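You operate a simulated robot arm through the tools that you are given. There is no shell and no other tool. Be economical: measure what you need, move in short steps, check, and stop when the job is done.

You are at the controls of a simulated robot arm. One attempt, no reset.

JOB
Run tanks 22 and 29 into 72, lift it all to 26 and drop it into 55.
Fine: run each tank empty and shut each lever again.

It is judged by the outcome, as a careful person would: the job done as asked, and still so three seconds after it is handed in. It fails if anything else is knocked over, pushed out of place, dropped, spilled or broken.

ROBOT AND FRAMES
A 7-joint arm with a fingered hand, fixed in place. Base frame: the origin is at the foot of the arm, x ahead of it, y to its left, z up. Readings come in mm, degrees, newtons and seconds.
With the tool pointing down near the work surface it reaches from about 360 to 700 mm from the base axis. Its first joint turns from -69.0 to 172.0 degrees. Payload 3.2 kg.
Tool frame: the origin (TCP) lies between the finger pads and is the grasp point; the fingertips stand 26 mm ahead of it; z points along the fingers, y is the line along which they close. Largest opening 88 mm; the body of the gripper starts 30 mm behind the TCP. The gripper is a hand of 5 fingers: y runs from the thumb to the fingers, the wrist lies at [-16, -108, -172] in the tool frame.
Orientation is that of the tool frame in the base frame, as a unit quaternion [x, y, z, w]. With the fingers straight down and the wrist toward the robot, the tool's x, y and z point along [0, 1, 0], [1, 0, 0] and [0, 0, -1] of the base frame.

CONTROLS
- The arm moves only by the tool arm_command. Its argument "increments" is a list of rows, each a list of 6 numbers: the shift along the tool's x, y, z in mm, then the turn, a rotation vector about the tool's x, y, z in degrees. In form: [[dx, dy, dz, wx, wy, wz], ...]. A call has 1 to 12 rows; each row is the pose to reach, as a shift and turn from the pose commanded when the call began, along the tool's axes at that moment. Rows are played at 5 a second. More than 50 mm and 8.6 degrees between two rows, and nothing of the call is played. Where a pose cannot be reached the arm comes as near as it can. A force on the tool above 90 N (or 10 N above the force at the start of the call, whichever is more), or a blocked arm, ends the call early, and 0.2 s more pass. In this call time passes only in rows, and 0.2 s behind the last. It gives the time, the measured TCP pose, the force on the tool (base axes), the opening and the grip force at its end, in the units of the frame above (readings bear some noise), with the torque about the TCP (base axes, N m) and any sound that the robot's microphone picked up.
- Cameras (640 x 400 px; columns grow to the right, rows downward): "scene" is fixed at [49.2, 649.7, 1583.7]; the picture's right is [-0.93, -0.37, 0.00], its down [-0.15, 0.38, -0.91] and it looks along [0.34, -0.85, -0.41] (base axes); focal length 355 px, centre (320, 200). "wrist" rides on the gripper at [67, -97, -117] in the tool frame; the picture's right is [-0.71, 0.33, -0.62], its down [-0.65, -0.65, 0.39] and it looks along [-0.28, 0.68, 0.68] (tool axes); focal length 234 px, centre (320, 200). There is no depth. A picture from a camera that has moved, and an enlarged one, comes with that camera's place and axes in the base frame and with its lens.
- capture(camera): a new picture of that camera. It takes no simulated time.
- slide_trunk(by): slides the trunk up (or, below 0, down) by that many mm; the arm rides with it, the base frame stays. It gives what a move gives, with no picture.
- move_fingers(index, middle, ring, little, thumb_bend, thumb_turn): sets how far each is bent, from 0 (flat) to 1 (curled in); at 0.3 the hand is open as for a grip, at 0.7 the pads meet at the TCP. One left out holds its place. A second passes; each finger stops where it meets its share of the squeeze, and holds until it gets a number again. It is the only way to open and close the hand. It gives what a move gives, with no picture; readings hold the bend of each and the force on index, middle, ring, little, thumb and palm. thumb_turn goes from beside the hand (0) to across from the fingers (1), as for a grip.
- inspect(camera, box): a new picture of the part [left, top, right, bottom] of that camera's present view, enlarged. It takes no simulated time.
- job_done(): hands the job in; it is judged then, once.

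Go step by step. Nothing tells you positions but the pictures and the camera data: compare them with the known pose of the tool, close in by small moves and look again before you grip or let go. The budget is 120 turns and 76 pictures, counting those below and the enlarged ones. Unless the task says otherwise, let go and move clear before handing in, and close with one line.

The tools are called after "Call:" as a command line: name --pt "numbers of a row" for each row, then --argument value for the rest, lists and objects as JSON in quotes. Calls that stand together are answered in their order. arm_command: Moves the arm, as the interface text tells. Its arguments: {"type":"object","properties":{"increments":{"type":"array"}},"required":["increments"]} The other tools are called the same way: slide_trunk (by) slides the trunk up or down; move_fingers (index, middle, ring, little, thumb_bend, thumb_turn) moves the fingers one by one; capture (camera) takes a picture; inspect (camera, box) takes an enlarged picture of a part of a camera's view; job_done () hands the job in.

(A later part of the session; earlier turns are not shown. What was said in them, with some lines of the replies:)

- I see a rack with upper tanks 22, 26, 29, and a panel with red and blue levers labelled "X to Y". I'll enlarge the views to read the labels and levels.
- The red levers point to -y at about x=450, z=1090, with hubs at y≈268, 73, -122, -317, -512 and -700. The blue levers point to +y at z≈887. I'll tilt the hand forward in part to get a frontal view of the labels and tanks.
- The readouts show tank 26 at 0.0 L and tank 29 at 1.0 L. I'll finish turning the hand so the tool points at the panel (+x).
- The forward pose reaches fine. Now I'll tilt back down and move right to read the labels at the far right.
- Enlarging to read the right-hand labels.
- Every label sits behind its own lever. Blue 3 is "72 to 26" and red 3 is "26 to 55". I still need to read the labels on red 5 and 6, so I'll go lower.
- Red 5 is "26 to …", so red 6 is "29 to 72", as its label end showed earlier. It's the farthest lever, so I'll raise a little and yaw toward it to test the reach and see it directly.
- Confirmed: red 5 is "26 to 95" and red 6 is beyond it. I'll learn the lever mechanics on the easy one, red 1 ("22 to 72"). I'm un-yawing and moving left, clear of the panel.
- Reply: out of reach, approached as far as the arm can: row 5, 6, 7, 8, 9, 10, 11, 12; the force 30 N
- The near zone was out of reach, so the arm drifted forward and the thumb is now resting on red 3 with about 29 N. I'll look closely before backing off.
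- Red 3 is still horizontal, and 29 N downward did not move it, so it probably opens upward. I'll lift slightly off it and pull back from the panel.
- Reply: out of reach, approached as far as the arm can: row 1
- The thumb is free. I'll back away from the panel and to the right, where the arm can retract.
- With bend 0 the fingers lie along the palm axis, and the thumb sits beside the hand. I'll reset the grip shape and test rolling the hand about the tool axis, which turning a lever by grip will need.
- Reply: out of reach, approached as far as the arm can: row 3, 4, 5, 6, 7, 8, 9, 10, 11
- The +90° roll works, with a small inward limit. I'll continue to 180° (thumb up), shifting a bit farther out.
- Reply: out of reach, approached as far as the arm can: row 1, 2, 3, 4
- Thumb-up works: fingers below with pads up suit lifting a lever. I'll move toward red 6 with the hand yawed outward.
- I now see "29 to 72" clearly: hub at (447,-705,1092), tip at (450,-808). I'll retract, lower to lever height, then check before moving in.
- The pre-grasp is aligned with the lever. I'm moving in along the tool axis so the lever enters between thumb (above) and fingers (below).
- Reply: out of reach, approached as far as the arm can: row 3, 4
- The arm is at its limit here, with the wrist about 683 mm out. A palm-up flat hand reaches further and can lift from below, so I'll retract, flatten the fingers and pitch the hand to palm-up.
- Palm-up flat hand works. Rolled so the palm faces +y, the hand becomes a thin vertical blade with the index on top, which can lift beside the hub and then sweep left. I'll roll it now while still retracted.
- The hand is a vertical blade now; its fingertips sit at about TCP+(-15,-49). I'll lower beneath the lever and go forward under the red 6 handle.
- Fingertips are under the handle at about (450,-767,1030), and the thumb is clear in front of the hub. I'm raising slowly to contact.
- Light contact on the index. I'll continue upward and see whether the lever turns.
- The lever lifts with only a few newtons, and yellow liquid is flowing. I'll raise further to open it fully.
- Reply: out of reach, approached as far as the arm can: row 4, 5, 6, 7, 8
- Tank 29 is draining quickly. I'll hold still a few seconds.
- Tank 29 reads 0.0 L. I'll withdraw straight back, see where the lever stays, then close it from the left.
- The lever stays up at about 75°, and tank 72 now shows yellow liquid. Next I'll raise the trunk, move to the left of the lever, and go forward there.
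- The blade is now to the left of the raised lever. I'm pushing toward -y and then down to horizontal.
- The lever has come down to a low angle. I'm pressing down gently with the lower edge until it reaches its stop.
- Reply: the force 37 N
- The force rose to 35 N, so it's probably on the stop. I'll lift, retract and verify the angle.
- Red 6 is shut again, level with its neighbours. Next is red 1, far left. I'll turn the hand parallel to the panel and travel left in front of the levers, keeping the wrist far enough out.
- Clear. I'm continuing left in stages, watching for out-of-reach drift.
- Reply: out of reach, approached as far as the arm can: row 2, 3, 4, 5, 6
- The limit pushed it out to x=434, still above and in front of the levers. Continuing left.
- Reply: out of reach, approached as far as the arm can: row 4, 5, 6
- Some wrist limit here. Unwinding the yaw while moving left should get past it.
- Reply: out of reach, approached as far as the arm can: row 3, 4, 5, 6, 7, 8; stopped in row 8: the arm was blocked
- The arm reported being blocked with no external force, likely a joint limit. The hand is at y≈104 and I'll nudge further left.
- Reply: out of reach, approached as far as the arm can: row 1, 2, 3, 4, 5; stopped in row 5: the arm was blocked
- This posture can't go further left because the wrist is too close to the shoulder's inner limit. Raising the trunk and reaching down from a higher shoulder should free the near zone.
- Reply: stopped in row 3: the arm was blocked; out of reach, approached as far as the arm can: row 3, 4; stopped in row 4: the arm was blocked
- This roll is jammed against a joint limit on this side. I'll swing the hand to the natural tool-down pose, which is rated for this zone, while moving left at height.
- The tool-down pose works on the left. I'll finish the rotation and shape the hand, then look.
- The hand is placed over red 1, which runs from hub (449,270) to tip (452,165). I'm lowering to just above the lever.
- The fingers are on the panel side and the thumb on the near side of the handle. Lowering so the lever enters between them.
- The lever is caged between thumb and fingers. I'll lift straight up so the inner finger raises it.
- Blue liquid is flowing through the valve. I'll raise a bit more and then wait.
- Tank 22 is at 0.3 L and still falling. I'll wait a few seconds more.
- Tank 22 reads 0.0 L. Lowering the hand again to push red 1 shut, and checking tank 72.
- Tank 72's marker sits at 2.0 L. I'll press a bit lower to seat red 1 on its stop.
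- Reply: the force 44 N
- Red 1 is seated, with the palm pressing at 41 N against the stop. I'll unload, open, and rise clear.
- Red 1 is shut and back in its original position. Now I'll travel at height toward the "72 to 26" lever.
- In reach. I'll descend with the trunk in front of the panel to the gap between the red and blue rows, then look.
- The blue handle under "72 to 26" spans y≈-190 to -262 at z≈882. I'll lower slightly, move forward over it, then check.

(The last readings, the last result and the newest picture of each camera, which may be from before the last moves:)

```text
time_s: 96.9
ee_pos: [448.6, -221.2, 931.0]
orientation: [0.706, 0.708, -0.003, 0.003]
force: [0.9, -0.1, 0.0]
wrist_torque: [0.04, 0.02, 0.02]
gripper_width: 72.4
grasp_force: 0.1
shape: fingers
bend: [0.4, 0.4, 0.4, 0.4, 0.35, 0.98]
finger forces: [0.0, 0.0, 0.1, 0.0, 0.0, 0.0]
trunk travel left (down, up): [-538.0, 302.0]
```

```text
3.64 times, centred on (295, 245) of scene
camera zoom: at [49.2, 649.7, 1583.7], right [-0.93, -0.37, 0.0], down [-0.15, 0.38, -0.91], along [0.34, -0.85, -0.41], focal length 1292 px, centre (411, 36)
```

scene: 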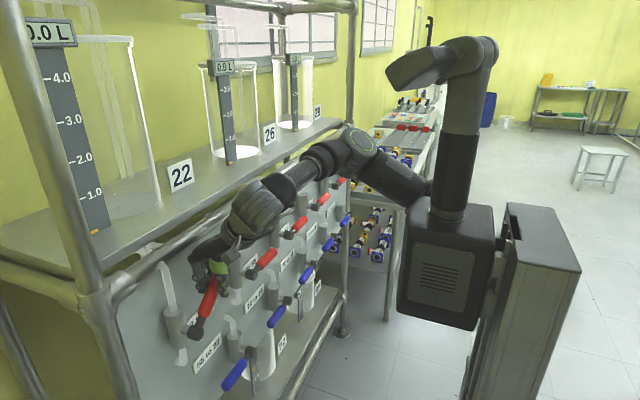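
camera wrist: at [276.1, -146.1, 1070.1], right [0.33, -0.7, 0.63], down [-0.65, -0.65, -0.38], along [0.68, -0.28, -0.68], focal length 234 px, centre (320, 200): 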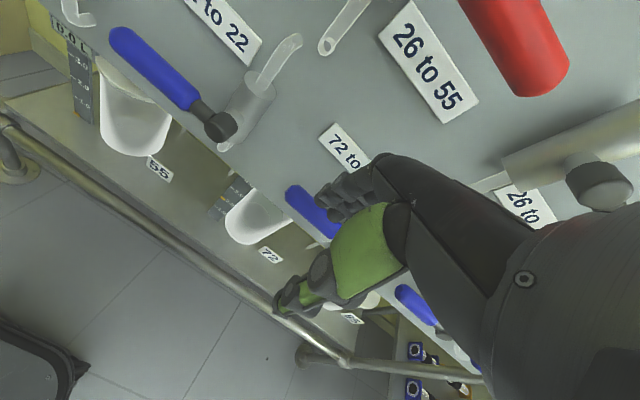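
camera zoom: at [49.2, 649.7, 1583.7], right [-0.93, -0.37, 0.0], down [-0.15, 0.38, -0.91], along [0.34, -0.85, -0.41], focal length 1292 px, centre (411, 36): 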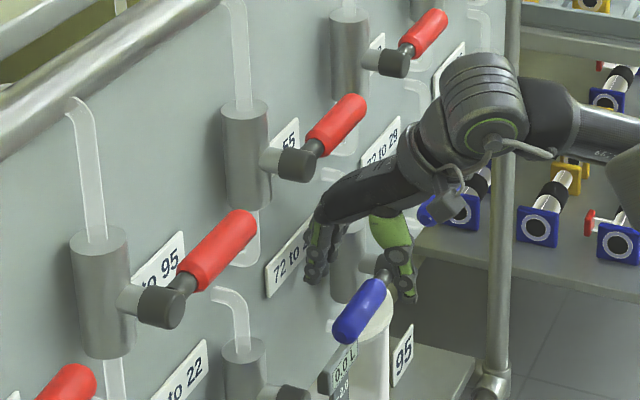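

Aligned over the handle. Lowering and caging it.

Call:
arm_command --pt "4 0 20 0 0 0" --pt "6 0 40 0 0 0" --pt "6 0 55 0 0 0" --pt "6 0 67 0 0 0"

Call:
move_fingers --index 0.62 --middle 0.62 --ring 0.62 --little 0.62 --thumb_bend 0.55

Call:
arm_command --pt "0 0 -12 0 0 0" --pt "0 0 -24 0 0 0" --pt "0 0 -36 0 0 0" --pt "0 0 -46 0 0 0"

Call:
inspect --camera "scene" --box '[240, 190, 350, 300]'

```text
time_s: 97.9
ee_pos: [448.5, -211.5, 863.7]
orientation: [0.706, 0.708, -0.003, 0.003]
force: [0.1, 0.3, 0.3]
wrist_torque: [0.0, 0.05, 0.01]
gripper_width: 72.2
grasp_force: 0.1
shape: fingers
bend: [0.4, 0.4, 0.4, 0.4, 0.35, 0.98]
finger forces: [0.0, 0.1, 0.0, 0.0, 0.0, 0.0]
trunk travel left (down, up): [-538.0, 302.0]
```

```text
time_s: 98.9
ee_pos: [449.8, -213.9, 863.5]
orientation: [0.706, 0.708, -0.002, 0.002]
force: [6.8, 1.0, 0.2]
wrist_torque: [-0.01, 0.06, 0.17]
gripper_width: 29.2
grasp_force: 3.6
shape: fingers
bend: [0.61, 0.62, 0.62, 0.6, 0.55, 1.0]
finger forces: [1.9, 0.0, 0.0, 5.0, 0.1, 0.0]
trunk travel left (down, up): [-538.0, 302.0]
```

```text
time_s: 99.9
ee_pos: [448.9, -215.0, 910.9]
orientation: [0.706, 0.709, -0.003, 0.002]
force: [-0.4, 1.0, -0.3]
wrist_torque: [0.0, 0.01, 0.02]
gripper_width: 28.1
grasp_force: 0.0
shape: fingers
bend: [0.62, 0.62, 0.62, 0.62, 0.55, 1.0]
finger forces: [0.1, 0.1, 0.1, 0.0, 0.0, 0.0]
trunk travel left (down, up): [-538.0, 302.0]
```

```text
3.64 times, centred on (295, 245) of scene
camera zoom: at [49.2, 649.7, 1583.7], right [-0.93, -0.37, 0.0], down [-0.15, 0.38, -0.91], along [0.34, -0.85, -0.41], focal length 1292 px, centre (411, 36)
```

zoom: 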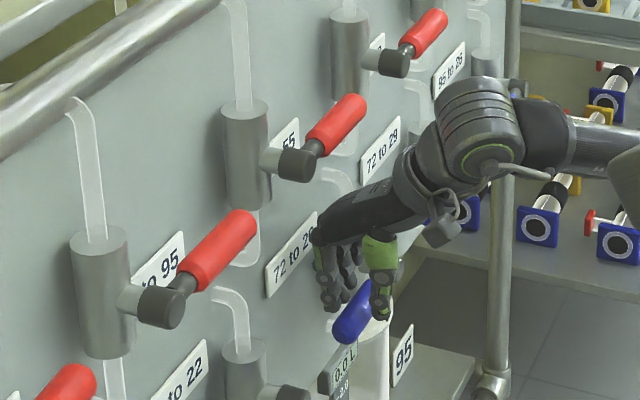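

The fingers slid off: blue may open downward. I'll test by pressing down gently with the closed fingertips.

Call:
arm_command --pt "0 0 6 0 0 0" --pt "0 0 12 0 0 0" --pt "0 0 18 0 0 0" --pt "0 0 24 0 0 0"

Call:
inspect --camera "scene" --box '[240, 190, 350, 300]'

```text
time_s: 100.9
ee_pos: [448.8, -214.9, 888.0]
orientation: [0.706, 0.708, -0.001, 0.004]
force: [0.1, -0.7, 0.9]
wrist_torque: [-0.03, -0.01, 0.01]
gripper_width: 28.1
grasp_force: 0.1
shape: fingers
bend: [0.62, 0.62, 0.62, 0.62, 0.55, 1.0]
finger forces: [0.1, 0.1, 0.8, 0.0, 0.1, 0.0]
trunk travel left (down, up): [-538.0, 302.0]
```

```text
3.64 times, centred on (295, 245) of scene
camera zoom: at [49.2, 649.7, 1583.7], right [-0.93, -0.37, 0.0], down [-0.15, 0.38, -0.91], along [0.34, -0.85, -0.41], focal length 1292 px, centre (411, 36)
```

zoom: 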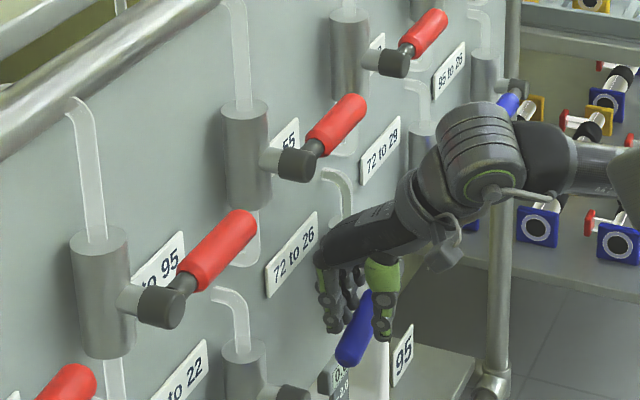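

The blue lever opens downward, with very little force. I'm pushing it further down.

Call:
arm_command --pt "0 0 12 0 0 0" --pt "0 0 24 0 0 0" --pt "0 0 36 0 0 0" --pt "0 0 48 0 0 0" --pt "0 0 58 0 0 0"

Call:
inspect --camera "scene" --box '[210, 150, 360, 300]'

```text
time_s: 102.1
ee_pos: [448.3, -215.4, 827.6]
orientation: [0.707, 0.707, -0.003, 0.003]
force: [1.7, 0.2, 1.9]
wrist_torque: [-0.09, -0.02, 0.07]
gripper_width: 28.1
grasp_force: 0.6
shape: fingers
bend: [0.62, 0.62, 0.62, 0.61, 0.55, 1.0]
finger forces: [0.0, 0.0, 0.0, 1.8, 0.0, 0.0]
trunk travel left (down, up): [-538.0, 302.0]
```

```text
2.67 times, centred on (285, 225) of scene
camera zoom: at [49.2, 649.7, 1583.7], right [-0.93, -0.37, 0.0], down [-0.15, 0.38, -0.91], along [0.34, -0.85, -0.41], focal length 948 px, centre (413, 133)
```

zoom: 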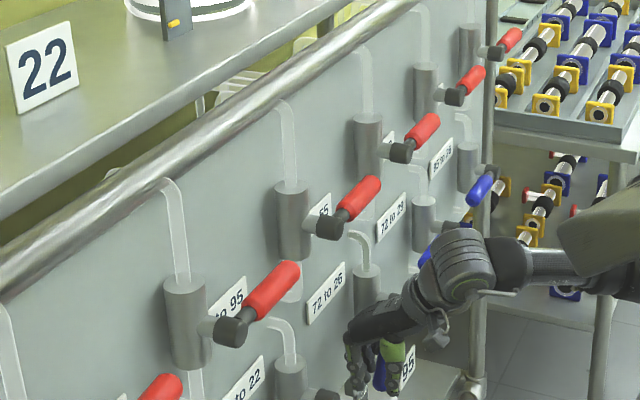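

Liquid is starting to appear in tank 26. I'll open slightly more and wait.

Call:
arm_command --pt "-3 0 6 0 0 0" --pt "-6 0 12 0 0 0" --pt "-6 0 12 0 0 0" --pt "-6 0 12 0 0 0" --pt "-6 0 12 0 0 0" --pt "-6 0 12 0 0 0" --pt "-6 0 12 0 0 0" --pt "-6 0 12 0 0 0" --pt "-6 0 12 0 0 0" --pt "-6 0 12 0 0 0" --pt "-6 0 12 0 0 0" --pt "-6 0 12 0 0 0"

Call:
arm_command --pt "0 0 0 0 0 0" --pt "0 0 0 0 0 0" --pt "0 0 0 0 0 0" --pt "0 0 0 0 0 0" --pt "0 0 0 0 0 0" --pt "0 0 0 0 0 0" --pt "0 0 0 0 0 0" --pt "0 0 0 0 0 0" --pt "0 0 0 0 0 0" --pt "0 0 0 0 0 0" --pt "0 0 0 0 0 0" --pt "0 0 0 0 0 0"

Call:
arm_command --pt "0 0 0 0 0 0" --pt "0 0 0 0 0 0" --pt "0 0 0 0 0 0" --pt "0 0 0 0 0 0" --pt "0 0 0 0 0 0" --pt "0 0 0 0 0 0" --pt "0 0 0 0 0 0" --pt "0 0 0 0 0 0" --pt "0 0 0 0 0 0" --pt "0 0 0 0 0 0" --pt "0 0 0 0 0 0" --pt "0 0 0 0 0 0"

Call:
capture --camera "scene"

```text
time_s: 104.7
ee_pos: [448.4, -220.1, 815.9]
orientation: [0.706, 0.708, -0.003, 0.002]
force: [1.7, -0.7, 0.7]
wrist_torque: [-0.06, 0.03, 0.1]
gripper_width: 28.2
grasp_force: 0.3
shape: fingers
bend: [0.62, 0.62, 0.62, 0.61, 0.55, 1.0]
finger forces: [0.0, 0.0, 0.0, 2.0, 0.1, 0.1]
trunk travel left (down, up): [-538.0, 302.0]
```

```text
time_s: 107.3
ee_pos: [449.7, -220.3, 815.6]
orientation: [0.706, 0.708, -0.003, 0.003]
force: [1.2, -0.3, -0.8]
wrist_torque: [-0.03, -0.01, 0.14]
gripper_width: 28.1
grasp_force: 0.5
shape: fingers
bend: [0.62, 0.62, 0.62, 0.61, 0.55, 1.0]
finger forces: [0.1, 0.1, 0.0, 1.9, 0.0, 0.2]
trunk travel left (down, up): [-538.0, 302.0]
```

```text
time_s: 109.9
ee_pos: [449.4, -220.5, 816.1]
orientation: [0.705, 0.709, -0.002, 0.003]
force: [3.2, -0.1, 0.1]
wrist_torque: [-0.05, 0.03, 0.1]
gripper_width: 28.3
grasp_force: 1.1
shape: fingers
bend: [0.62, 0.62, 0.62, 0.61, 0.55, 1.0]
finger forces: [0.1, 0.0, 0.0, 1.8, 0.0, 0.1]
trunk travel left (down, up): [-538.0, 302.0]
```

```text
10 pictures are left
```

scene: 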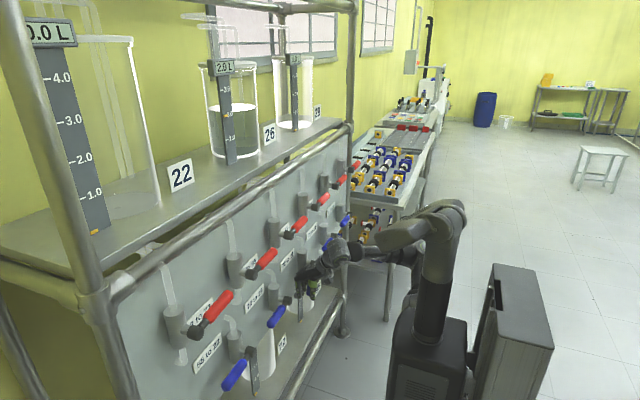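

Tank 26 already shows 2.0 L. I'll wait once more for the residue, then open the fingers and place them around the lowered lever.

Call:
arm_command --pt "0 0 0 0 0 0" --pt "0 0 0 0 0 0" --pt "0 0 0 0 0 0" --pt "0 0 0 0 0 0" --pt "0 0 0 0 0 0" --pt "0 0 0 0 0 0" --pt "0 0 0 0 0 0" --pt "0 0 0 0 0 0" --pt "0 0 0 0 0 0" --pt "0 0 0 0 0 0" --pt "0 0 0 0 0 0" --pt "0 0 0 0 0 0"

Call:
move_fingers --index 0.4 --middle 0.4 --ring 0.4 --little 0.4 --thumb_bend 0.35

Call:
arm_command --pt "-4 0 6 0 0 0" --pt "-8 0 12 0 0 0" --pt "-8 0 18 0 0 0"

Call:
inspect --camera "scene" --box '[270, 230, 350, 310]'

```text
time_s: 112.5
ee_pos: [449.3, -219.8, 815.9]
orientation: [0.706, 0.709, -0.002, 0.003]
force: [1.4, -1.0, 0.7]
wrist_torque: [0.02, 0.02, 0.09]
gripper_width: 28.1
grasp_force: 1.2
shape: fingers
bend: [0.62, 0.62, 0.62, 0.61, 0.55, 1.0]
finger forces: [0.0, 0.0, 0.0, 1.7, 0.0, 0.0]
trunk travel left (down, up): [-538.0, 302.0]
```

```text
time_s: 113.5
ee_pos: [449.3, -220.4, 815.5]
orientation: [0.705, 0.709, -0.003, 0.003]
force: [-0.4, 0.1, -0.5]
wrist_torque: [-0.01, 0.01, 0.0]
gripper_width: 71.8
grasp_force: 0.0
shape: fingers
bend: [0.4, 0.4, 0.4, 0.4, 0.35, 0.98]
finger forces: [0.1, 0.0, 0.0, 0.1, 0.0, 0.0]
trunk travel left (down, up): [-538.0, 302.0]
```

```text
time_s: 114.3
ee_pos: [447.1, -228.2, 799.6]
orientation: [0.706, 0.708, -0.002, 0.003]
force: [1.4, 2.8, 2.7]
wrist_torque: [-0.34, 0.05, 0.11]
gripper_width: 72.1
grasp_force: 2.1
shape: fingers
bend: [0.4, 0.4, 0.4, 0.4, 0.35, 0.98]
finger forces: [0.1, 0.0, 0.1, 0.2, 0.0, 3.3]
trunk travel left (down, up): [-538.0, 302.0]
```

```text
5.00 times, centred on (310, 270) of scene
camera zoom: at [49.2, 649.7, 1583.7], right [-0.93, -0.37, 0.0], down [-0.15, 0.38, -0.91], along [0.34, -0.85, -0.41], focal length 1777 px, centre (370, -150)
```

zoom: 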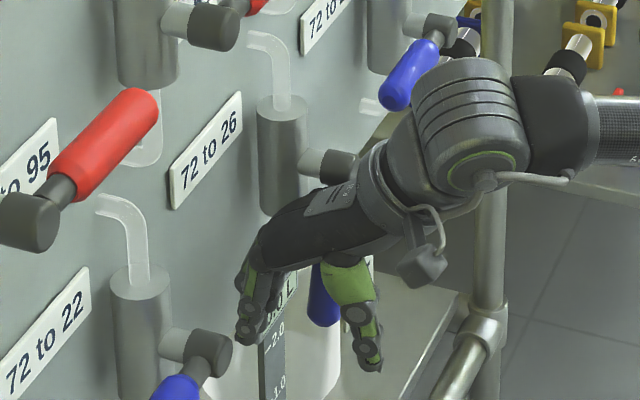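

The lever is between thumb and fingers. I'll pinch it and swing it up along its arc.

Call:
move_fingers --index 0.66 --middle 0.66 --ring 0.66 --little 0.66 --thumb_bend 0.62

```text
time_s: 115.3
ee_pos: [448.8, -228.8, 797.4]
orientation: [0.706, 0.709, -0.003, 0.003]
force: [15.1, 1.5, 3.5]
wrist_torque: [-0.24, 0.22, 0.7]
gripper_width: 16.5
grasp_force: 7.3
shape: fingers
bend: [0.66, 0.66, 0.65, 0.6, 0.62, 1.0]
finger forces: [0.0, 0.0, 0.8, 12.3, 0.0, 1.8]
trunk travel left (down, up): [-538.0, 302.0]
```

Only the little finger touches: the lever hangs steeper than I assumed, at about 72°. I'll open, back off slightly, and tilt the hand about the lever's pivot direction so the fingers line up along the lever.

Call:
move_fingers --index 0.42 --middle 0.42 --ring 0.42 --little 0.42 --thumb_bend 0.36

Call:
arm_command --pt "14 0 0 0 0 0" --pt "30 0 0 0 -8 0" --pt "30 0 0 0 -16 0" --pt "30 0 0 0 -24 0" --pt "30 0 0 0 -32 0" --pt "30 0 0 0 -40 0" --pt "30 0 0 0 -48 0" --pt "30 0 0 0 -56 0" --pt "30 0 0 0 -64 0"

Call:
capture --camera "wrist"

```text
time_s: 116.3
ee_pos: [446.3, -228.3, 798.5]
orientation: [0.705, 0.709, -0.002, 0.003]
force: [0.6, 2.4, -0.3]
wrist_torque: [-0.12, 0.03, 0.06]
gripper_width: 69.0
grasp_force: 0.9
shape: fingers
bend: [0.42, 0.42, 0.42, 0.42, 0.36, 0.98]
finger forces: [0.0, 0.0, 0.1, 0.0, 0.0, 2.4]
trunk travel left (down, up): [-538.0, 302.0]
```

```text
time_s: 118.3
ee_pos: [448.7, -199.2, 798.7]
orientation: [0.598, 0.598, -0.377, 0.378]
force: [-0.4, -0.1, 0.3]
wrist_torque: [0.02, 0.01, -0.02]
gripper_width: 68.8
grasp_force: 0.1
shape: fingers
bend: [0.42, 0.42, 0.42, 0.42, 0.36, 0.98]
finger forces: [0.0, 0.0, 0.0, 0.0, 0.1, 0.0]
trunk travel left (down, up): [-538.0, 302.0]
```

```text
8 pictures are left
camera wrist: at [351.4, -63.9, 788.9], right [0.33, 0.26, 0.91], down [-0.65, -0.63, 0.42], along [0.68, -0.73, -0.04], focal length 234 px, centre (320, 200)
```

wrist: 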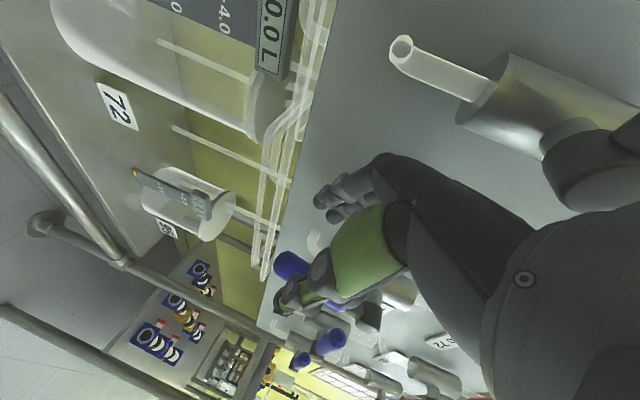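

Tank 72 reads 0.0 L, and the lever tip is visible at about (450,-267,780) between thumb and fingers. Moving in along the tool and gripping.

Call:
arm_command --pt "-10 0 20 0 0 0" --pt "-21 0 40 0 0 0" --pt "-31 0 60 0 0 0"

Call:
move_fingers --index 0.64 --middle 0.64 --ring 0.64 --little 0.64 --thumb_bend 0.6

```text
time_s: 119.1
ee_pos: [449.2, -260.2, 800.3]
orientation: [0.595, 0.602, -0.375, 0.379]
force: [-5.0, 16.4, 0.5]
wrist_torque: [-0.54, -0.2, 0.6]
gripper_width: 68.8
grasp_force: 8.6
shape: fingers
bend: [0.42, 0.42, 0.42, 0.41, 0.36, 0.98]
finger forces: [0.0, 0.0, 4.2, 13.1, 0.0, 0.0]
trunk travel left (down, up): [-538.0, 302.0]
```

```text
time_s: 120.1
ee_pos: [451.0, -260.6, 801.7]
orientation: [0.595, 0.6, -0.375, 0.382]
force: [10.6, 22.0, 4.7]
wrist_torque: [-0.93, -0.06, 1.18]
gripper_width: 24.7
grasp_force: 15.1
shape: fingers
bend: [0.61, 0.61, 0.61, 0.46, 0.6, 1.0]
finger forces: [3.5, 2.7, 2.3, 21.7, 0.4, 0.0]
trunk travel left (down, up): [-538.0, 302.0]
```

The fingers hold the lever lightly, with the little finger against something on the side. I'll swing up along the arc, in two parts.

Call:
arm_command --pt "0 0 -11.6 0 8 0" --pt "-1.3 0 -23.4 0 16 0" --pt "-4.2 0 -35.1 0 24 0" --pt "-8.7 0 -46.3 0 32 0"

Call:
inspect --camera "scene" --box '[260, 210, 360, 310]'

```text
time_s: 121.1
ee_pos: [448.5, -227.8, 826.8]
orientation: [0.678, 0.681, -0.196, 0.196]
force: [9.9, -4.7, 3.1]
wrist_torque: [-0.09, -0.15, 0.1]
gripper_width: 25.2
grasp_force: 5.3
shape: fingers
bend: [0.6, 0.6, 0.61, 0.54, 0.6, 1.0]
finger forces: [3.8, 3.3, 2.8, 0.0, 0.0, 0.0]
trunk travel left (down, up): [-538.0, 302.0]
```

```text
4.00 times, centred on (310, 260) of scene
camera zoom: at [49.2, 649.7, 1583.7], right [-0.93, -0.37, 0.0], down [-0.15, 0.38, -0.91], along [0.34, -0.85, -0.41], focal length 1422 px, centre (360, -40)
```

zoom: 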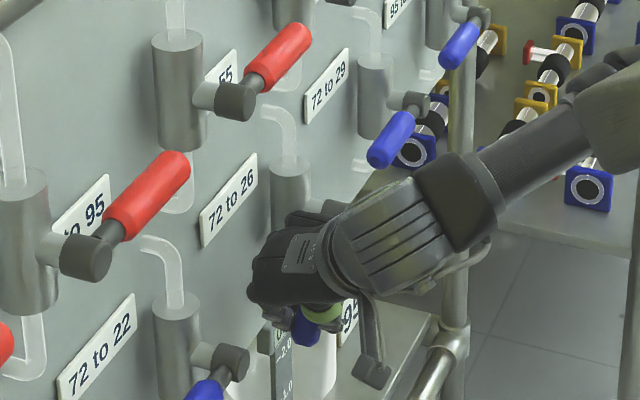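

The lever follows the grip. I'm completing the swing to horizontal.

Call:
arm_command --pt "1.2 0 -11.4 0 8 0" --pt "0.8 0 -23.1 0 16 0" --pt "-1.5 0 -34.5 0 24 0" --pt "-5 0 -45.5 0 32 0" --pt "-10.1 0 -55.9 0 32 0"

Call:
inspect --camera "scene" --box '[260, 200, 360, 300]'

```text
time_s: 122.3
ee_pos: [450.4, -206.8, 880.9]
orientation: [0.706, 0.708, -0.003, 0.002]
force: [7.1, -2.4, -1.5]
wrist_torque: [0.06, -0.14, 0.03]
gripper_width: 24.4
grasp_force: 4.5
shape: fingers
bend: [0.61, 0.61, 0.6, 0.54, 0.6, 1.0]
finger forces: [3.6, 2.5, 2.5, 0.0, 0.3, 0.0]
trunk travel left (down, up): [-538.0, 302.0]
```

```text
4.00 times, centred on (310, 250) of scene
camera zoom: at [49.2, 649.7, 1583.7], right [-0.93, -0.37, 0.0], down [-0.15, 0.38, -0.91], along [0.34, -0.85, -0.41], focal length 1422 px, centre (360, 0)
```

zoom: 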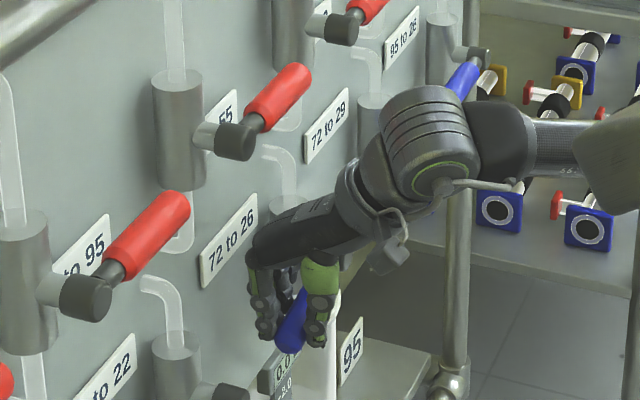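

The lever is still about 10° low. I'll lift further until it meets its stop.

Call:
arm_command --pt "0 0 -8 0 0 0" --pt "0 0 -16 0 0 0" --pt "0 0 -22 0 0 0"

```text
time_s: 123.1
ee_pos: [448.5, -205.4, 904.1]
orientation: [0.705, 0.709, -0.003, 0.002]
force: [5.1, 0.5, 0.5]
wrist_torque: [0.01, -0.11, 0.05]
gripper_width: 23.0
grasp_force: 1.9
shape: fingers
bend: [0.62, 0.61, 0.62, 0.54, 0.6, 1.0]
finger forces: [1.3, 1.9, 1.0, 0.0, 0.0, 0.0]
trunk travel left (down, up): [-538.0, 302.0]
```

I'll re-cage deeper, with the hand lower and the fingers closed under the lever, and lift it against its stop as in the first attempt.

Call:
move_fingers --index 0.4 --middle 0.4 --ring 0.4 --little 0.4 --thumb_bend 0.35

Call:
arm_command --pt "-2 0 15 0 0 0" --pt "-4 0 30 0 0 0" --pt "-6 0 42 0 0 0" --pt "-8 0 52 0 0 0"

Call:
move_fingers --index 0.66 --middle 0.66 --ring 0.66 --little 0.66 --thumb_bend 0.6

Call:
arm_command --pt "0 0 -6 0 0 0" --pt "0 0 -12 0 0 0" --pt "0 0 -18 0 0 0"

```text
time_s: 124.1
ee_pos: [448.8, -206.2, 904.0]
orientation: [0.706, 0.708, -0.003, 0.002]
force: [-0.6, -0.7, -0.5]
wrist_torque: [0.01, 0.01, -0.03]
gripper_width: 72.1
grasp_force: 0.1
shape: fingers
bend: [0.4, 0.4, 0.4, 0.4, 0.35, 0.98]
finger forces: [0.0, 0.0, 0.0, 0.0, 0.0, 0.1]
trunk travel left (down, up): [-538.0, 302.0]
```

```text
time_s: 125.1
ee_pos: [448.0, -213.3, 851.0]
orientation: [0.707, 0.708, -0.002, 0.003]
force: [-0.5, -0.1, 0.2]
wrist_torque: [0.02, 0.0, -0.04]
gripper_width: 72.0
grasp_force: 0.0
shape: fingers
bend: [0.4, 0.4, 0.4, 0.4, 0.35, 0.98]
finger forces: [0.0, 0.1, 0.0, 0.0, 0.0, 0.1]
trunk travel left (down, up): [-538.0, 302.0]
```

```text
time_s: 126.1
ee_pos: [450.8, -213.4, 849.7]
orientation: [0.706, 0.708, -0.003, 0.004]
force: [16.9, -1.5, 2.1]
wrist_torque: [-0.12, 0.37, 0.66]
gripper_width: 19.6
grasp_force: 8.4
shape: fingers
bend: [0.65, 0.66, 0.66, 0.61, 0.6, 1.0]
finger forces: [2.4, 0.1, 0.1, 14.2, 0.0, 0.0]
trunk travel left (down, up): [-538.0, 302.0]
```

```text
time_s: 126.9
ee_pos: [450.8, -214.3, 867.8]
orientation: [0.706, 0.708, -0.004, 0.0]
force: [11.1, -0.3, -8.1]
wrist_torque: [0.06, 0.19, 0.24]
gripper_width: 22.2
grasp_force: 5.8
shape: fingers
bend: [0.63, 0.66, 0.66, 0.61, 0.6, 1.0]
finger forces: [5.0, 0.0, 0.0, 6.1, 0.0, 0.1]
trunk travel left (down, up): [-538.0, 302.0]
```

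Call:
arm_command --pt "0 0 -4 0 0 0" --pt "0 0 -8 0 0 0"

Call:
inspect --camera "scene" --box '[260, 200, 360, 300]'

```text
time_s: 127.5
ee_pos: [451.9, -214.8, 876.3]
orientation: [0.705, 0.709, -0.004, 0.001]
force: [8.9, 0.9, -8.4]
wrist_torque: [0.09, 0.1, 0.17]
gripper_width: 23.3
grasp_force: 5.5
shape: fingers
bend: [0.62, 0.66, 0.65, 0.63, 0.6, 1.0]
finger forces: [5.6, 0.0, 1.0, 3.9, 0.0, 0.0]
trunk travel left (down, up): [-538.0, 302.0]
```

```text
4.00 times, centred on (310, 250) of scene
camera zoom: at [49.2, 649.7, 1583.7], right [-0.93, -0.37, 0.0], down [-0.15, 0.38, -0.91], along [0.34, -0.85, -0.41], focal length 1422 px, centre (360, 0)
```

zoom: 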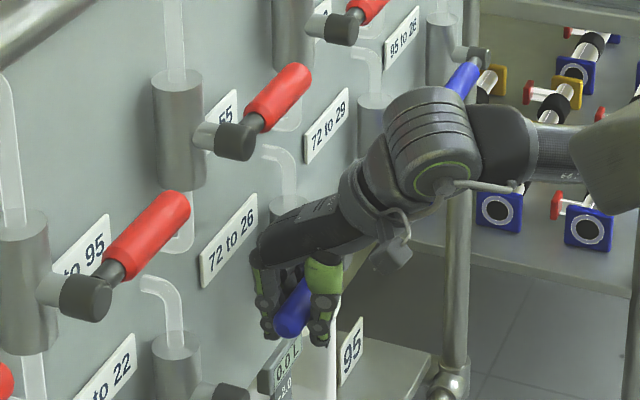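

The blue lever tip is back at its shut position, with 8 N against the stop. I'll release, exit the way I came in, and go up for red 3.

Call:
move_fingers --index 0.4 --middle 0.4 --ring 0.4 --little 0.4 --thumb_bend 0.35

Call:
arm_command --pt "0 0 -30 0 0 0" --pt "0 0 -56 0 0 0" --pt "0 -26 -56 0 0 0" --pt "0 -52 -58 0 0 0" --pt "0 -78 -60 0 0 0"

Call:
slide_trunk --by 298

Call:
arm_command --pt "8 20 0 0 0 0" --pt "16 45 0 0 0 0" --pt "22 62 0 0 0 0"

```text
time_s: 128.5
ee_pos: [449.5, -214.6, 877.1]
orientation: [0.706, 0.709, -0.002, 0.002]
force: [-0.3, 0.2, 0.0]
wrist_torque: [-0.02, 0.01, 0.0]
gripper_width: 72.0
grasp_force: 0.1
shape: fingers
bend: [0.4, 0.4, 0.4, 0.4, 0.35, 0.98]
finger forces: [0.0, 0.1, 0.0, 0.1, 0.0, 0.1]
trunk travel left (down, up): [-538.0, 302.0]
```

```text
time_s: 129.7
ee_pos: [369.7, -213.0, 938.3]
orientation: [0.706, 0.709, -0.002, 0.003]
force: [-0.8, 0.4, 0.8]
wrist_torque: [0.0, 0.0, -0.01]
gripper_width: 71.9
grasp_force: 0.0
shape: fingers
bend: [0.4, 0.4, 0.4, 0.4, 0.35, 0.98]
finger forces: [0.0, 0.0, 0.0, 0.0, 0.0, 0.1]
trunk travel left (down, up): [-538.0, 302.0]
```

```text
time_s: 132.7
ee_pos: [370.9, -212.8, 1235.4]
orientation: [0.706, 0.709, -0.003, 0.002]
force: [0.0, 0.4, -0.3]
wrist_torque: [-0.03, 0.0, 0.04]
gripper_width: 72.1
grasp_force: 0.1
shape: fingers
bend: [0.4, 0.4, 0.4, 0.4, 0.35, 0.98]
finger forces: [0.1, 0.1, 0.0, 0.0, 0.0, 0.0]
trunk travel left (down, up): [-836.0, 4.0]
```

```text
time_s: 133.5
ee_pos: [430.7, -190.5, 1234.7]
orientation: [0.706, 0.708, -0.003, 0.003]
force: [1.0, 0.0, 0.1]
wrist_torque: [0.01, -0.01, -0.03]
gripper_width: 72.0
grasp_force: 0.0
shape: fingers
bend: [0.4, 0.4, 0.4, 0.4, 0.35, 0.98]
finger forces: [0.0, 0.1, 0.0, 0.1, 0.0, 0.0]
trunk travel left (down, up): [-836.0, 4.0]
```

Same geometry as red 1. I'm descending onto red 3 ("26 to 55"), caging it and lifting.

Call:
arm_command --pt "0 0 35 0 0 0" --pt "0 4 65 0 0 0" --pt "0 17 95 0 0 0" --pt "-1 19 120 0 0 0" --pt "-2 19 142 0 0 0" --pt "-2 19 161 0 0 0"

Call:
move_fingers --index 0.62 --middle 0.62 --ring 0.62 --little 0.62 --thumb_bend 0.55

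Call:
arm_command --pt "0 0 -12 0 0 0" --pt "0 0 -24 0 0 0" --pt "0 0 -36 0 0 0" --pt "0 0 -48 0 0 0" --pt "0 0 -58 0 0 0" --pt "0 0 -66 0 0 0" --pt "4 0 -74 0 0 0" --pt "8 0 -82 0 0 0" --pt "12 0 -90 0 0 0"

Call:
inspect --camera "scene" --box '[190, 50, 350, 270]'

```text
time_s: 134.9
ee_pos: [450.5, -192.3, 1074.9]
orientation: [0.706, 0.709, -0.002, 0.003]
force: [0.8, 0.4, -0.5]
wrist_torque: [0.02, 0.0, -0.02]
gripper_width: 71.9
grasp_force: 0.0
shape: fingers
bend: [0.4, 0.4, 0.4, 0.4, 0.35, 0.98]
finger forces: [0.1, 0.0, 0.0, 0.0, 0.1, 0.1]
trunk travel left (down, up): [-836.0, 4.0]
```

```text
time_s: 135.9
ee_pos: [450.4, -193.3, 1074.0]
orientation: [0.705, 0.709, -0.003, 0.002]
force: [1.7, 0.1, -1.3]
wrist_torque: [-0.03, 0.02, -0.02]
gripper_width: 28.6
grasp_force: 0.5
shape: fingers
bend: [0.61, 0.62, 0.62, 0.62, 0.55, 1.0]
finger forces: [1.1, 0.0, 0.1, 0.0, 0.0, 0.0]
trunk travel left (down, up): [-836.0, 4.0]
```

```text
time_s: 137.9
ee_pos: [451.2, -182.5, 1165.9]
orientation: [0.706, 0.708, -0.003, 0.002]
force: [0.0, 0.1, -0.5]
wrist_torque: [-0.04, 0.0, -0.05]
gripper_width: 28.1
grasp_force: 0.0
shape: fingers
bend: [0.62, 0.62, 0.62, 0.62, 0.55, 1.0]
finger forces: [0.0, 0.1, 0.1, 0.1, 0.0, 0.1]
trunk travel left (down, up): [-836.0, 4.0]
```

```text
1.82 times, centred on (270, 160) of scene
camera zoom: at [49.2, 649.7, 1583.7], right [-0.93, -0.37, 0.0], down [-0.15, 0.38, -0.91], along [0.34, -0.85, -0.41], focal length 646 px, centre (411, 273)
```

zoom: 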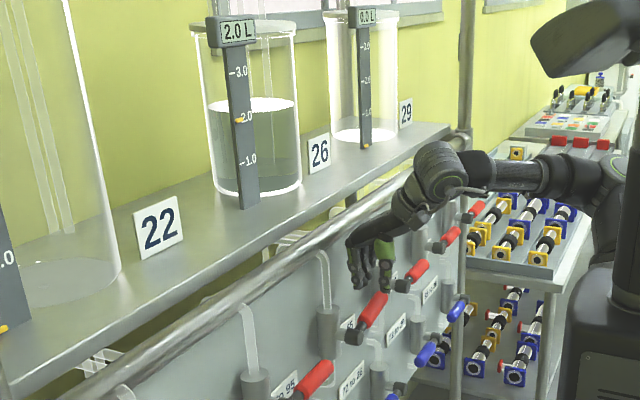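

Red 3 was raised partly, then slipped out. I'll re-cage it deeper with a tighter closure.

Call:
move_fingers --index 0.4 --middle 0.4 --ring 0.4 --little 0.4 --thumb_bend 0.35

Call:
arm_command --pt "0 0 25 0 0 0" --pt "-4 0 50 0 0 0" --pt "-8 0 75 0 0 0" --pt "-8 0 88 0 0 0"

Call:
move_fingers --index 0.68 --middle 0.68 --ring 0.68 --little 0.68 --thumb_bend 0.62

Call:
arm_command --pt "0 0 -12 0 0 0" --pt "0 0 -24 0 0 0" --pt "0 0 -36 0 0 0" --pt "0 0 -48 0 0 0"

```text
time_s: 138.9
ee_pos: [450.4, -180.5, 1165.7]
orientation: [0.706, 0.708, -0.003, 0.002]
force: [0.2, -0.2, 0.5]
wrist_torque: [-0.03, 0.02, 0.01]
gripper_width: 72.1
grasp_force: 0.0
shape: fingers
bend: [0.4, 0.4, 0.4, 0.4, 0.35, 0.98]
finger forces: [0.0, 0.0, 0.1, 0.1, 0.0, 0.0]
trunk travel left (down, up): [-836.0, 4.0]
```

```text
time_s: 139.9
ee_pos: [450.8, -191.7, 1074.7]
orientation: [0.706, 0.709, -0.003, 0.003]
force: [-0.3, 0.3, -0.4]
wrist_torque: [0.0, 0.0, 0.03]
gripper_width: 72.0
grasp_force: 0.1
shape: fingers
bend: [0.4, 0.4, 0.4, 0.4, 0.35, 0.98]
finger forces: [0.1, 0.1, 0.0, 0.1, 0.0, 0.0]
trunk travel left (down, up): [-836.0, 4.0]
```

```text
time_s: 140.9
ee_pos: [451.4, -191.2, 1075.0]
orientation: [0.706, 0.708, -0.003, 0.002]
force: [2.4, 0.2, -1.4]
wrist_torque: [0.0, 0.11, -0.06]
gripper_width: 16.1
grasp_force: 1.1
shape: fingers
bend: [0.66, 0.68, 0.68, 0.68, 0.62, 1.0]
finger forces: [3.2, 0.0, 0.0, 0.0, 0.0, 0.0]
trunk travel left (down, up): [-836.0, 4.0]
```

```text
time_s: 141.9
ee_pos: [452.5, -189.8, 1123.1]
orientation: [0.706, 0.708, -0.003, 0.001]
force: [2.8, 2.3, -3.5]
wrist_torque: [-0.05, 0.02, -0.05]
gripper_width: 19.0
grasp_force: 2.3
shape: fingers
bend: [0.65, 0.68, 0.68, 0.68, 0.61, 1.0]
finger forces: [4.1, 0.1, 0.0, 0.0, 1.5, 0.0]
trunk travel left (down, up): [-836.0, 4.0]
```

It's holding now, with index and thumb loaded. Lifting further.

Call:
arm_command --pt "0 0 -8 0 0 0" --pt "3 0 -16 0 0 0" --pt "6 0 -24 0 0 0" --pt "10 0 -32 0 0 0" --pt "14 0 -38 0 0 0"

Call:
inspect --camera "scene" --box '[190, 50, 350, 270]'

```text
time_s: 143.1
ee_pos: [452.2, -175.1, 1161.3]
orientation: [0.706, 0.708, -0.003, 0.002]
force: [3.8, 0.6, -3.7]
wrist_torque: [-0.06, -0.01, -0.08]
gripper_width: 19.9
grasp_force: 3.0
shape: fingers
bend: [0.64, 0.68, 0.68, 0.68, 0.61, 1.0]
finger forces: [5.1, 0.1, 0.0, 0.0, 0.7, 0.1]
trunk travel left (down, up): [-836.0, 4.0]
```

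```text
1.82 times, centred on (270, 160) of scene
camera zoom: at [49.2, 649.7, 1583.7], right [-0.93, -0.37, 0.0], down [-0.15, 0.38, -0.91], along [0.34, -0.85, -0.41], focal length 646 px, centre (411, 273)
```

zoom: 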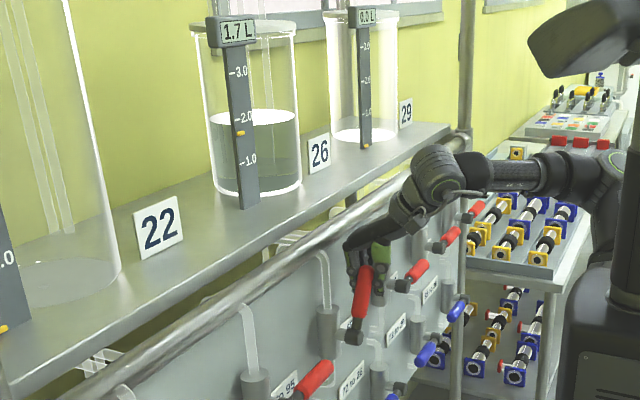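

Tank 26 is draining (1.7 L). I'll hold for about 18 s.

Call:
arm_command --pt "0 0 0 0 0 0" --pt "0 0 0 0 0 0" --pt "0 0 0 0 0 0" --pt "0 0 0 0 0 0" --pt "0 0 0 0 0 0" --pt "0 0 0 0 0 0" --pt "0 0 0 0 0 0" --pt "0 0 0 0 0 0" --pt "0 0 0 0 0 0" --pt "0 0 0 0 0 0" --pt "0 0 0 0 0 0" --pt "0 0 0 0 0 0"

Call:
arm_command --pt "0 0 0 0 0 0" --pt "0 0 0 0 0 0" --pt "0 0 0 0 0 0" --pt "0 0 0 0 0 0" --pt "0 0 0 0 0 0" --pt "0 0 0 0 0 0" --pt "0 0 0 0 0 0" --pt "0 0 0 0 0 0" --pt "0 0 0 0 0 0" --pt "0 0 0 0 0 0" --pt "0 0 0 0 0 0" --pt "0 0 0 0 0 0"

Call:
arm_command --pt "0 0 0 0 0 0" --pt "0 0 0 0 0 0" --pt "0 0 0 0 0 0" --pt "0 0 0 0 0 0" --pt "0 0 0 0 0 0" --pt "0 0 0 0 0 0" --pt "0 0 0 0 0 0" --pt "0 0 0 0 0 0" --pt "0 0 0 0 0 0" --pt "0 0 0 0 0 0" --pt "0 0 0 0 0 0" --pt "0 0 0 0 0 0"

Call:
arm_command --pt "0 0 0 0 0 0" --pt "0 0 0 0 0 0" --pt "0 0 0 0 0 0" --pt "0 0 0 0 0 0" --pt "0 0 0 0 0 0" --pt "0 0 0 0 0 0" --pt "0 0 0 0 0 0" --pt "0 0 0 0 0 0" --pt "0 0 0 0 0 0" --pt "0 0 0 0 0 0" --pt "0 0 0 0 0 0" --pt "0 0 0 0 0 0"

Call:
arm_command --pt "0 0 0 0 0 0" --pt "0 0 0 0 0 0" --pt "0 0 0 0 0 0" --pt "0 0 0 0 0 0" --pt "0 0 0 0 0 0" --pt "0 0 0 0 0 0" --pt "0 0 0 0 0 0" --pt "0 0 0 0 0 0" --pt "0 0 0 0 0 0" --pt "0 0 0 0 0 0" --pt "0 0 0 0 0 0" --pt "0 0 0 0 0 0"

Call:
arm_command --pt "0 0 0 0 0 0" --pt "0 0 0 0 0 0" --pt "0 0 0 0 0 0" --pt "0 0 0 0 0 0" --pt "0 0 0 0 0 0" --pt "0 0 0 0 0 0" --pt "0 0 0 0 0 0" --pt "0 0 0 0 0 0" --pt "0 0 0 0 0 0" --pt "0 0 0 0 0 0" --pt "0 0 0 0 0 0" --pt "0 0 0 0 0 0"

Call:
arm_command --pt "0 0 0 0 0 0" --pt "0 0 0 0 0 0" --pt "0 0 0 0 0 0" --pt "0 0 0 0 0 0" --pt "0 0 0 0 0 0" --pt "0 0 0 0 0 0" --pt "0 0 0 0 0 0" --pt "0 0 0 0 0 0" --pt "0 0 0 0 0 0" --pt "0 0 0 0 0 0" --pt "0 0 0 0 0 0" --pt "0 0 0 0 0 0"

Call:
inspect --camera "scene" --box '[190, 50, 350, 270]'

```text
time_s: 145.7
ee_pos: [452.6, -176.1, 1161.8]
orientation: [0.706, 0.709, -0.003, 0.002]
force: [5.4, 1.3, -1.9]
wrist_torque: [-0.03, 0.01, -0.03]
gripper_width: 19.9
grasp_force: 3.6
shape: fingers
bend: [0.63, 0.68, 0.68, 0.68, 0.61, 1.0]
finger forces: [5.4, 0.0, 0.1, 0.1, 0.7, 0.1]
trunk travel left (down, up): [-836.0, 4.0]
```

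```text
time_s: 148.3
ee_pos: [452.8, -175.3, 1162.7]
orientation: [0.706, 0.708, -0.002, 0.002]
force: [4.7, 0.6, -1.4]
wrist_torque: [-0.05, 0.01, -0.06]
gripper_width: 19.9
grasp_force: 3.0
shape: fingers
bend: [0.63, 0.68, 0.68, 0.68, 0.61, 1.0]
finger forces: [5.5, 0.0, 0.0, 0.0, 0.5, 0.0]
trunk travel left (down, up): [-836.0, 4.0]
```

```text
time_s: 150.9
ee_pos: [452.9, -175.6, 1161.8]
orientation: [0.706, 0.708, -0.003, 0.002]
force: [4.4, 0.7, -1.9]
wrist_torque: [-0.02, -0.03, -0.05]
gripper_width: 20.0
grasp_force: 2.9
shape: fingers
bend: [0.63, 0.68, 0.68, 0.68, 0.61, 1.0]
finger forces: [5.5, 0.0, 0.0, 0.0, 0.5, 0.1]
trunk travel left (down, up): [-836.0, 4.0]
```

```text
time_s: 153.5
ee_pos: [452.8, -174.5, 1161.5]
orientation: [0.706, 0.709, -0.003, 0.002]
force: [5.5, 0.3, -2.2]
wrist_torque: [-0.03, 0.0, -0.05]
gripper_width: 20.0
grasp_force: 2.7
shape: fingers
bend: [0.63, 0.68, 0.68, 0.68, 0.61, 1.0]
finger forces: [5.4, 0.0, 0.0, 0.1, 0.5, 0.1]
trunk travel left (down, up): [-836.0, 4.0]
```

```text
time_s: 156.1
ee_pos: [452.4, -175.9, 1161.3]
orientation: [0.706, 0.708, -0.003, 0.001]
force: [4.3, 1.5, -2.0]
wrist_torque: [-0.04, 0.02, -0.05]
gripper_width: 19.9
grasp_force: 2.9
shape: fingers
bend: [0.63, 0.68, 0.68, 0.68, 0.61, 1.0]
finger forces: [5.5, 0.0, 0.1, 0.0, 0.5, 0.0]
trunk travel left (down, up): [-836.0, 4.0]
```

```text
time_s: 158.7
ee_pos: [452.3, -175.4, 1161.8]
orientation: [0.705, 0.709, -0.002, 0.002]
force: [4.8, -0.3, -1.9]
wrist_torque: [-0.01, 0.05, -0.05]
gripper_width: 19.7
grasp_force: 2.5
shape: fingers
bend: [0.63, 0.68, 0.68, 0.68, 0.61, 1.0]
finger forces: [5.6, 0.1, 0.0, 0.0, 0.5, 0.0]
trunk travel left (down, up): [-836.0, 4.0]
```

```text
time_s: 161.3
ee_pos: [451.7, -175.5, 1162.1]
orientation: [0.705, 0.709, -0.003, 0.001]
force: [3.9, -0.3, -1.7]
wrist_torque: [-0.03, -0.02, -0.05]
gripper_width: 19.8
grasp_force: 3.1
shape: fingers
bend: [0.63, 0.68, 0.68, 0.68, 0.61, 1.0]
finger forces: [5.4, 0.0, 0.0, 0.0, 0.4, 0.0]
trunk travel left (down, up): [-836.0, 4.0]
```

```text
1.82 times, centred on (270, 160) of scene
camera zoom: at [49.2, 649.7, 1583.7], right [-0.93, -0.37, 0.0], down [-0.15, 0.38, -0.91], along [0.34, -0.85, -0.41], focal length 646 px, centre (411, 273)
```

zoom: 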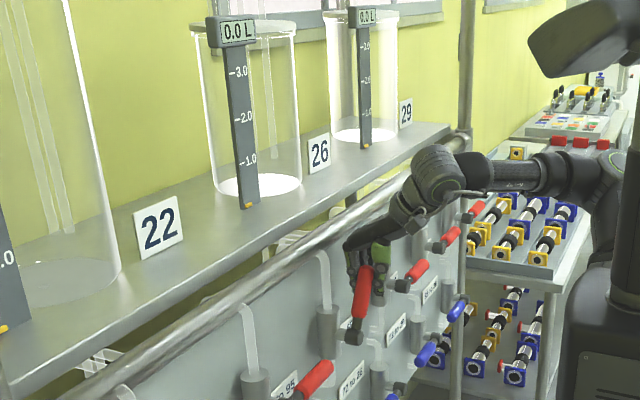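

Tank 26 is at 0.0 L. Now I'll push red 3 back down until the palm seats it on its stop.

Call:
arm_command --pt "-6 0 15 0 0 0" --pt "-12 0 30 0 0 0" --pt "-16 0 45 0 0 0" --pt "-18 0 60 0 0 0" --pt "-18 0 75 0 0 0" --pt "-18 0 90 0 0 0" --pt "-18 0 100 0 0 0"

Call:
arm_command --pt "0 0 6 0 0 0" --pt "0 0 12 0 0 0" --pt "0 0 18 0 0 0" --pt "0 0 24 0 0 0"

```text
time_s: 162.9
ee_pos: [451.5, -193.2, 1060.4]
orientation: [0.706, 0.709, -0.003, 0.003]
force: [0.7, 0.1, -0.3]
wrist_torque: [-0.01, 0.03, 0.03]
gripper_width: 14.7
grasp_force: 0.3
shape: fingers
bend: [0.68, 0.68, 0.68, 0.68, 0.62, 1.0]
finger forces: [0.1, 0.0, 0.0, 0.0, 0.1, 0.4]
trunk travel left (down, up): [-836.0, 4.0]
```

```text
time_s: 163.9
ee_pos: [453.0, -193.2, 1041.2]
orientation: [0.705, 0.709, 0.0, 0.005]
force: [3.0, -0.2, 13.9]
wrist_torque: [0.07, 0.14, -0.01]
gripper_width: 14.8
grasp_force: 6.5
shape: fingers
bend: [0.68, 0.68, 0.68, 0.68, 0.62, 1.0]
finger forces: [0.1, 0.0, 0.1, 0.0, 0.0, 12.2]
trunk travel left (down, up): [-836.0, 4.0]
```

Call:
arm_command --pt "0 0 5 0 0 0" --pt "0 0 9 0 0 0"

Call:
arm_command --pt "0 0 -15 0 0 0" --pt "0 0 -34 0 0 0"

Call:
move_fingers --index 0.4 --middle 0.4 --ring 0.4 --little 0.4 --thumb_bend 0.35

Call:
arm_command --pt "0 0 -45 0 0 0" --pt "0 0 -90 0 0 0" --pt "0 -8 -130 0 0 0" --pt "0 -18 -175 0 0 0" --pt "0 -40 -195 0 0 0"

Call:
inspect --camera "scene" --box '[170, 170, 350, 400]'

```text
time_s: 164.5
ee_pos: [455.4, -192.6, 1037.2]
orientation: [0.706, 0.708, 0.006, 0.013]
force: [15.1, -6.9, 48.1]
wrist_torque: [0.44, 0.62, -0.12]
gripper_width: 15.0
grasp_force: 22.1
shape: fingers
bend: [0.68, 0.68, 0.68, 0.68, 0.62, 1.0]
finger forces: [0.1, 0.1, 0.0, 0.0, 0.6, 44.1]
trunk travel left (down, up): [-836.0, 4.0]
```

```text
time_s: 165.1
ee_pos: [449.8, -194.0, 1059.7]
orientation: [0.706, 0.708, -0.007, 0.0]
force: [1.7, 0.3, -2.4]
wrist_torque: [-0.04, 0.08, -0.03]
gripper_width: 16.5
grasp_force: 1.5
shape: fingers
bend: [0.66, 0.68, 0.68, 0.68, 0.62, 1.0]
finger forces: [3.3, 0.0, 0.0, 0.1, 0.0, 0.0]
trunk travel left (down, up): [-836.0, 4.0]
```

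```text
time_s: 166.1
ee_pos: [451.7, -192.9, 1063.0]
orientation: [0.705, 0.709, -0.003, 0.003]
force: [0.2, -0.6, -0.9]
wrist_torque: [0.01, 0.02, -0.03]
gripper_width: 72.1
grasp_force: 0.1
shape: fingers
bend: [0.4, 0.4, 0.4, 0.4, 0.35, 0.98]
finger forces: [0.0, 0.1, 0.0, 0.1, 0.1, 0.0]
trunk travel left (down, up): [-836.0, 4.0]
```

```text
time_s: 167.3
ee_pos: [411.0, -191.3, 1261.0]
orientation: [0.706, 0.708, -0.003, 0.002]
force: [-0.1, -0.4, -1.5]
wrist_torque: [0.01, 0.0, 0.01]
gripper_width: 72.5
grasp_force: 0.1
shape: fingers
bend: [0.4, 0.4, 0.4, 0.4, 0.35, 0.98]
finger forces: [0.0, 0.1, 0.1, 0.0, 0.1, 0.0]
trunk travel left (down, up): [-836.0, 4.0]
```

```text
1.74 times, centred on (260, 285) of scene
camera zoom: at [49.2, 649.7, 1583.7], right [-0.93, -0.37, 0.0], down [-0.15, 0.38, -0.91], along [0.34, -0.85, -0.41], focal length 618 px, centre (424, 52)
```

zoom: 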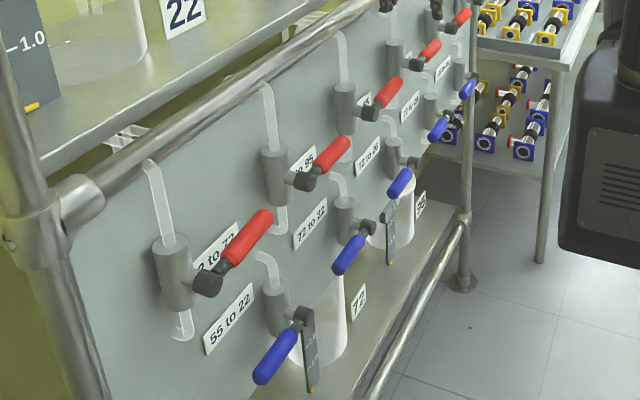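

All levers look level again. I'll use one last close look at red 3 and blue 3.

Call:
inspect --camera "scene" --box '[230, 160, 370, 300]'

```text
2.86 times, centred on (300, 230) of scene
camera zoom: at [49.2, 649.7, 1583.7], right [-0.93, -0.37, 0.0], down [-0.15, 0.38, -0.91], along [0.34, -0.85, -0.41], focal length 1015 px, centre (377, 114)
```

zoom: 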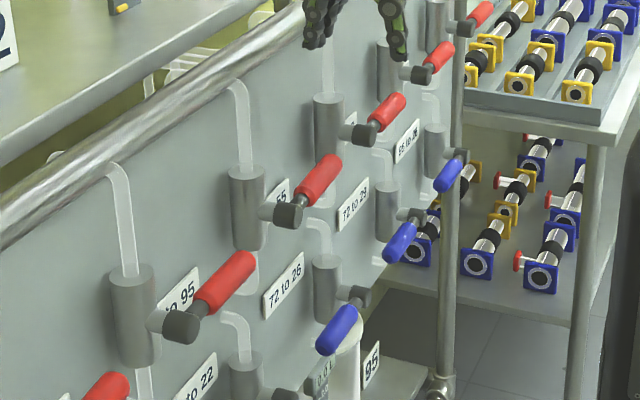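

Red 3 and blue 3 line up with their original shut positions to within a few pixels, and the hand is clear of the panel. I'm handing in.

Call:
job_done

```text
The job is handed in.
```

Tanks 22 and 29 were run into 72, lifted to 26 and dropped into 55. Tanks 22, 29, 72 and 26 each read 0.0 L when drained, and all four levers are shut again. I did not get a reading of tank 55 itself.
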